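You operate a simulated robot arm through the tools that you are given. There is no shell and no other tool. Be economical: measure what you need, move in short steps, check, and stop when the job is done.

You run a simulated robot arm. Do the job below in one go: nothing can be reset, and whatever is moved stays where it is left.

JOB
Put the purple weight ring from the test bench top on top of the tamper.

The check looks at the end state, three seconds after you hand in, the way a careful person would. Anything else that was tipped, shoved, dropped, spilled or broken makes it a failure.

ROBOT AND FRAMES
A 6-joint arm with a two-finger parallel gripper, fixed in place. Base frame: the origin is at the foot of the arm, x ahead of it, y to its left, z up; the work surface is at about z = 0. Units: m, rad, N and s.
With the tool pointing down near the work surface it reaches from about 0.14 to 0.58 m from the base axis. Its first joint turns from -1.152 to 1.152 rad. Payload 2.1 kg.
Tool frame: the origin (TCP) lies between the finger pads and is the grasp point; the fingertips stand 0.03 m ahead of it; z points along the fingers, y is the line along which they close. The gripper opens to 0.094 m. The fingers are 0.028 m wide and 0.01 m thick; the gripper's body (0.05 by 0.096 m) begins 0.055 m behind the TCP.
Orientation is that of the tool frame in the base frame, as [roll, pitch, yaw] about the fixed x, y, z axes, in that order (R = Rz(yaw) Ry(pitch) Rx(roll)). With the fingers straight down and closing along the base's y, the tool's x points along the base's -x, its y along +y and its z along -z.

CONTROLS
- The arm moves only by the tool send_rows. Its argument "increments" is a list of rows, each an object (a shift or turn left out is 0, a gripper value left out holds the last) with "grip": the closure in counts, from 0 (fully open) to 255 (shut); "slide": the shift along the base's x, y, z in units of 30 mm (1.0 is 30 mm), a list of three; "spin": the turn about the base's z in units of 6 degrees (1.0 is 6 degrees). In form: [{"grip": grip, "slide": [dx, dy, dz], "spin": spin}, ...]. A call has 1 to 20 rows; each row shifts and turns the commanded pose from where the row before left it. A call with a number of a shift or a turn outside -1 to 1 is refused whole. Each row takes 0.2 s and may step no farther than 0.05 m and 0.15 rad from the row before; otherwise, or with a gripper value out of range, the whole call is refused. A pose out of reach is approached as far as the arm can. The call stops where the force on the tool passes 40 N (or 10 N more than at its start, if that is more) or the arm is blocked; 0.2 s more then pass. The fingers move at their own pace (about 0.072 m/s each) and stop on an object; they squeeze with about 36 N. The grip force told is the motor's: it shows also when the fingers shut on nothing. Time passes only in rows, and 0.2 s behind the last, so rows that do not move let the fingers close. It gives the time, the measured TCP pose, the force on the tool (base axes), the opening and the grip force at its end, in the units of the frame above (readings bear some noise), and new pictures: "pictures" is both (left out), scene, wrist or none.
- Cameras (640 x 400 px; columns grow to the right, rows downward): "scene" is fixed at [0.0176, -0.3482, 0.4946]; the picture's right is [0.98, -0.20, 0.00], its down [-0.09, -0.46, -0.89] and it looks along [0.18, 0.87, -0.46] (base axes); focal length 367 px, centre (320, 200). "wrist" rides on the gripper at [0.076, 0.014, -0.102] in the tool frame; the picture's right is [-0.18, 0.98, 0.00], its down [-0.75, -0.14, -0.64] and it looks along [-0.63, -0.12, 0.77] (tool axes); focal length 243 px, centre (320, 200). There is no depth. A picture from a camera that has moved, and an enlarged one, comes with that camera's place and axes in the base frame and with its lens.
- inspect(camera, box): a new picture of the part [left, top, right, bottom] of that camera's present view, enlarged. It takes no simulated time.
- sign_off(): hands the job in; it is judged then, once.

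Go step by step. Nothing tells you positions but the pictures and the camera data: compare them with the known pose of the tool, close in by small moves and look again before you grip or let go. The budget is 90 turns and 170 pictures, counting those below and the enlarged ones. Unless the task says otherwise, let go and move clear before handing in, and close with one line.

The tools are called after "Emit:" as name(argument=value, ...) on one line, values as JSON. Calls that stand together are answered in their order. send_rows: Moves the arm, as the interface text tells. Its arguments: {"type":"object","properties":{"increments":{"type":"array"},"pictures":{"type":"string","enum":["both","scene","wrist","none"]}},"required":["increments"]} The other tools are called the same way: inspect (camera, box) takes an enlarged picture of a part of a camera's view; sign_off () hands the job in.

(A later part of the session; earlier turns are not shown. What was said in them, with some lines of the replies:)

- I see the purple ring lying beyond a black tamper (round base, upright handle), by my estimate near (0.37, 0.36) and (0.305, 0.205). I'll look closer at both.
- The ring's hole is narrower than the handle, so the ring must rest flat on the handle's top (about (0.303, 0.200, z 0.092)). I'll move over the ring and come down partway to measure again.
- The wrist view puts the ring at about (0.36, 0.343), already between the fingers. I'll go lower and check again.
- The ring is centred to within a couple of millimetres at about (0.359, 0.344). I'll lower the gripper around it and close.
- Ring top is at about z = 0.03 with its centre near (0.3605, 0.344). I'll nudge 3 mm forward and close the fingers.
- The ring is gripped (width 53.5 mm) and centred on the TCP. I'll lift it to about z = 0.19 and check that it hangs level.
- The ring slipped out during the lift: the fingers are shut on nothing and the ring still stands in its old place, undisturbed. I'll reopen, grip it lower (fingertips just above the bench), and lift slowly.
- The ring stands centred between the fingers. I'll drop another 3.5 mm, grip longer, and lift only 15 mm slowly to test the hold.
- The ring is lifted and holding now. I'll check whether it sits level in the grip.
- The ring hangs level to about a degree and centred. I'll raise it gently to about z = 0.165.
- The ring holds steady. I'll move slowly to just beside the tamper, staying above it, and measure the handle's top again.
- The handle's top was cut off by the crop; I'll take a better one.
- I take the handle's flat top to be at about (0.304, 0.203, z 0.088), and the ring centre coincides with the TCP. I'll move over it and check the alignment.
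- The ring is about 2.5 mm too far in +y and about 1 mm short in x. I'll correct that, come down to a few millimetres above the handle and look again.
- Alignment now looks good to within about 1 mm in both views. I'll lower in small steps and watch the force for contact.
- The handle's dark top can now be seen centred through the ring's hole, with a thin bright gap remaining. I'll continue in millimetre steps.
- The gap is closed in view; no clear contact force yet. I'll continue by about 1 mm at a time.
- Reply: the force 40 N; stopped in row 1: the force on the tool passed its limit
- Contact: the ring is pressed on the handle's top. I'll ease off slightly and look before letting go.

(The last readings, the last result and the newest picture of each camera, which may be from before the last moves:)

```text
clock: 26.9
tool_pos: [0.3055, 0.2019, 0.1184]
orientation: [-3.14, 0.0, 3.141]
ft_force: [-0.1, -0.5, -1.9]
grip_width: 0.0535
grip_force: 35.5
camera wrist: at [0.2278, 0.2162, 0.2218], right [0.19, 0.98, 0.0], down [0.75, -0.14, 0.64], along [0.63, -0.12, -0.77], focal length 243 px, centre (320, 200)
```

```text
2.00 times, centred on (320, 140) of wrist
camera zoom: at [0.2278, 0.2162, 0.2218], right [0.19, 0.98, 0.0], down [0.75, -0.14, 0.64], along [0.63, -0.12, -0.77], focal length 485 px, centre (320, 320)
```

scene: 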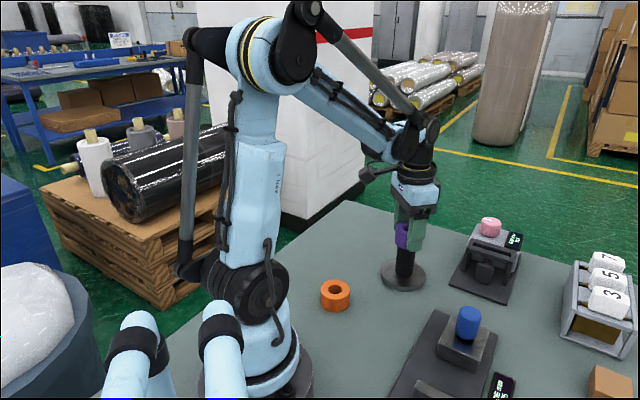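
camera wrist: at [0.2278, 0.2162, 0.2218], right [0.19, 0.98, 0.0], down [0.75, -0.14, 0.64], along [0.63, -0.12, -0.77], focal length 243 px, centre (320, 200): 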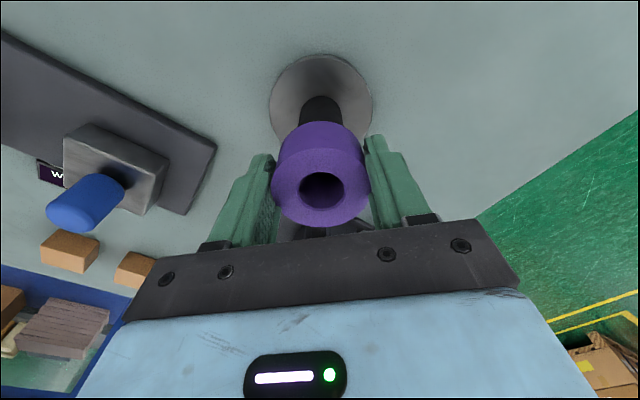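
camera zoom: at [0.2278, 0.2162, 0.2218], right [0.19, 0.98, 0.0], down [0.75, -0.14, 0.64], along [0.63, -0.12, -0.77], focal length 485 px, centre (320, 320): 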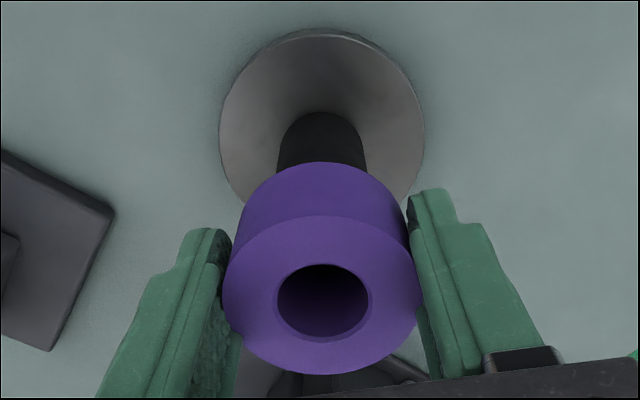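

The ring is centred and sits a hair's breadth above the handle. I'll settle it down and open the fingers gradually.

Emit:
send_rows(increments=[{"slide": [0, 0, -0.013]}, {"grip": 110}, {"grip": 100}, {"grip": 90}, {"grip": 70}, {"grip": 40}, {"grip": 0}, {"grip": 0}, {"grip": 0}])

Emit:
inspect(camera="scene", box=[365, 210, 445, 300])

Emit:
inspect(camera="wrist", box=[240, 40, 400, 240])

```text
clock: 28.9
tool_pos: [0.3045, 0.2018, 0.1184]
orientation: [-3.139, 0.0, 3.14]
ft_force: [-0.5, -1.0, 0.4]
grip_width: 0.094
grip_force: 0.0
camera wrist: at [0.2275, 0.216, 0.2214], right [0.19, 0.98, 0.0], down [0.75, -0.14, 0.64], along [0.63, -0.12, -0.77], focal length 243 px, centre (320, 200)
```

scene: 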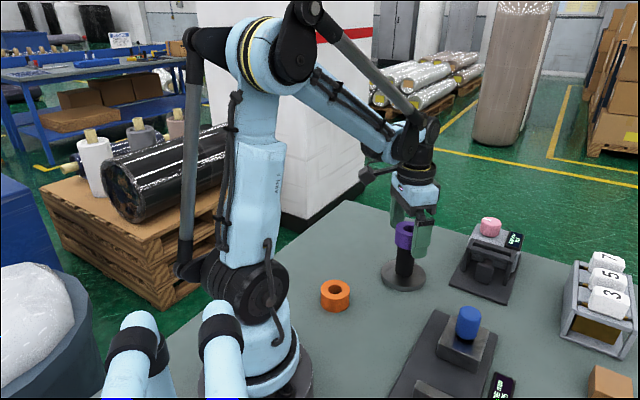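
wrist: 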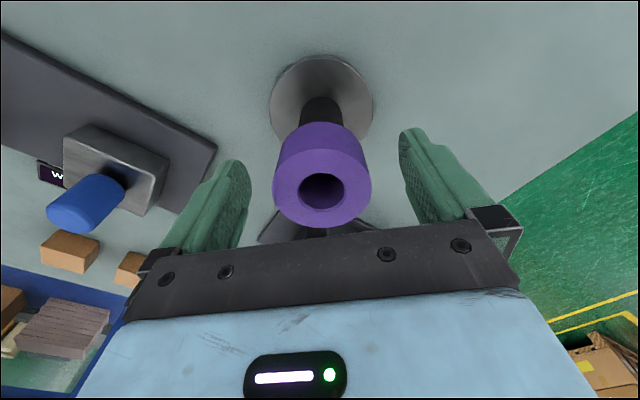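

```text
4.44 times, centred on (405, 255) of scene
camera zoom: at [0.0176, -0.3482, 0.4946], right [0.98, -0.2, 0.0], down [-0.09, -0.46, -0.89], along [0.18, 0.87, -0.46], focal length 1629 px, centre (-58, -44)
```

zoom: 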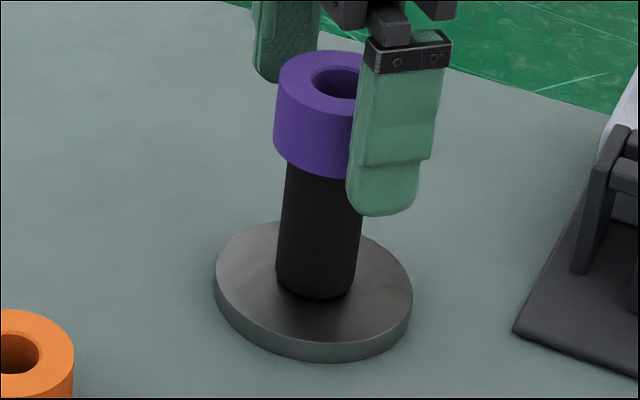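

```text
2.00 times, centred on (320, 140) of wrist
camera zoom: at [0.2275, 0.216, 0.2214], right [0.19, 0.98, 0.0], down [0.75, -0.14, 0.64], along [0.63, -0.12, -0.77], focal length 485 px, centre (320, 320)
```

zoom: 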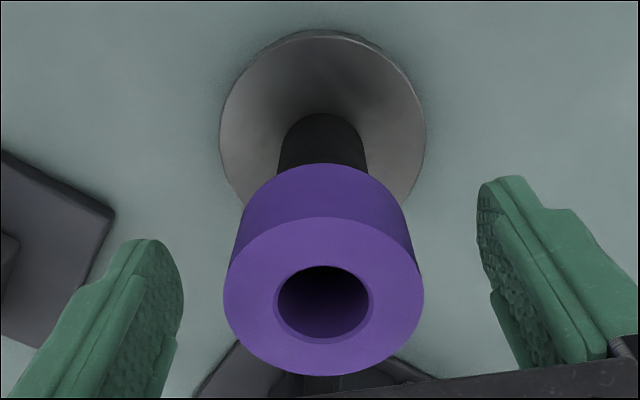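

The ring sits level and centred on the handle with the fingers clear on both sides. I'll rise straight up and back away.

Emit:
send_rows(increments=[{"slide": [0, 0, 0.3]}, {"slide": [0, 0, 0.7]}, {"slide": [0, 0, 1]}, {"slide": [0, 0, 1]}, {"slide": [0, 0, 1]}, {"slide": [0, 0, 1]}, {}, {}, {}])

Emit:
inspect(camera="scene", box=[365, 210, 445, 300])

```text
clock: 30.9
tool_pos: [0.3069, 0.201, 0.2693]
orientation: [-3.14, 0.0, 3.14]
ft_force: [0.4, -0.1, 0.4]
grip_width: 0.0941
grip_force: 0.1
camera wrist: at [0.2299, 0.2154, 0.372], right [0.19, 0.98, 0.0], down [0.75, -0.14, 0.64], along [0.63, -0.12, -0.77], focal length 243 px, centre (320, 200)
```

scene: 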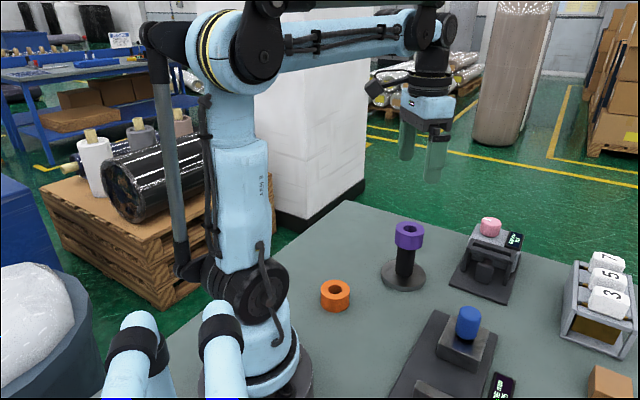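
wrist: 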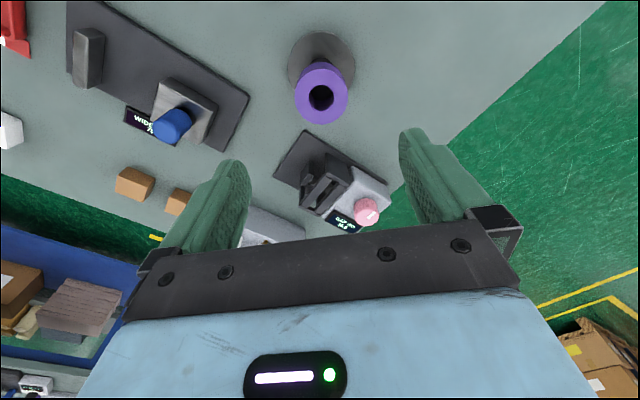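

```text
4.44 times, centred on (405, 255) of scene
camera zoom: at [0.0176, -0.3482, 0.4946], right [0.98, -0.2, 0.0], down [-0.09, -0.46, -0.89], along [0.18, 0.87, -0.46], focal length 1629 px, centre (-58, -44)
```

zoom: 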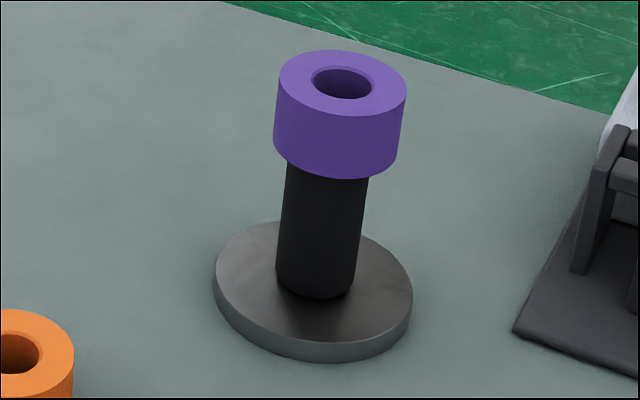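

The ring rests level and centred on the tamper, the gripper is clear and nothing else has moved, so I'm handing in.

Emit:
sign_off()

```text
The job is handed in.
```

The purple weight ring is resting level and centred on top of the tamper's handle, and the gripper is open and clear above it. The ring slipped out of the first grip as I lifted, but it stayed standing where it was. Nothing else on the bench appeared to have moved.
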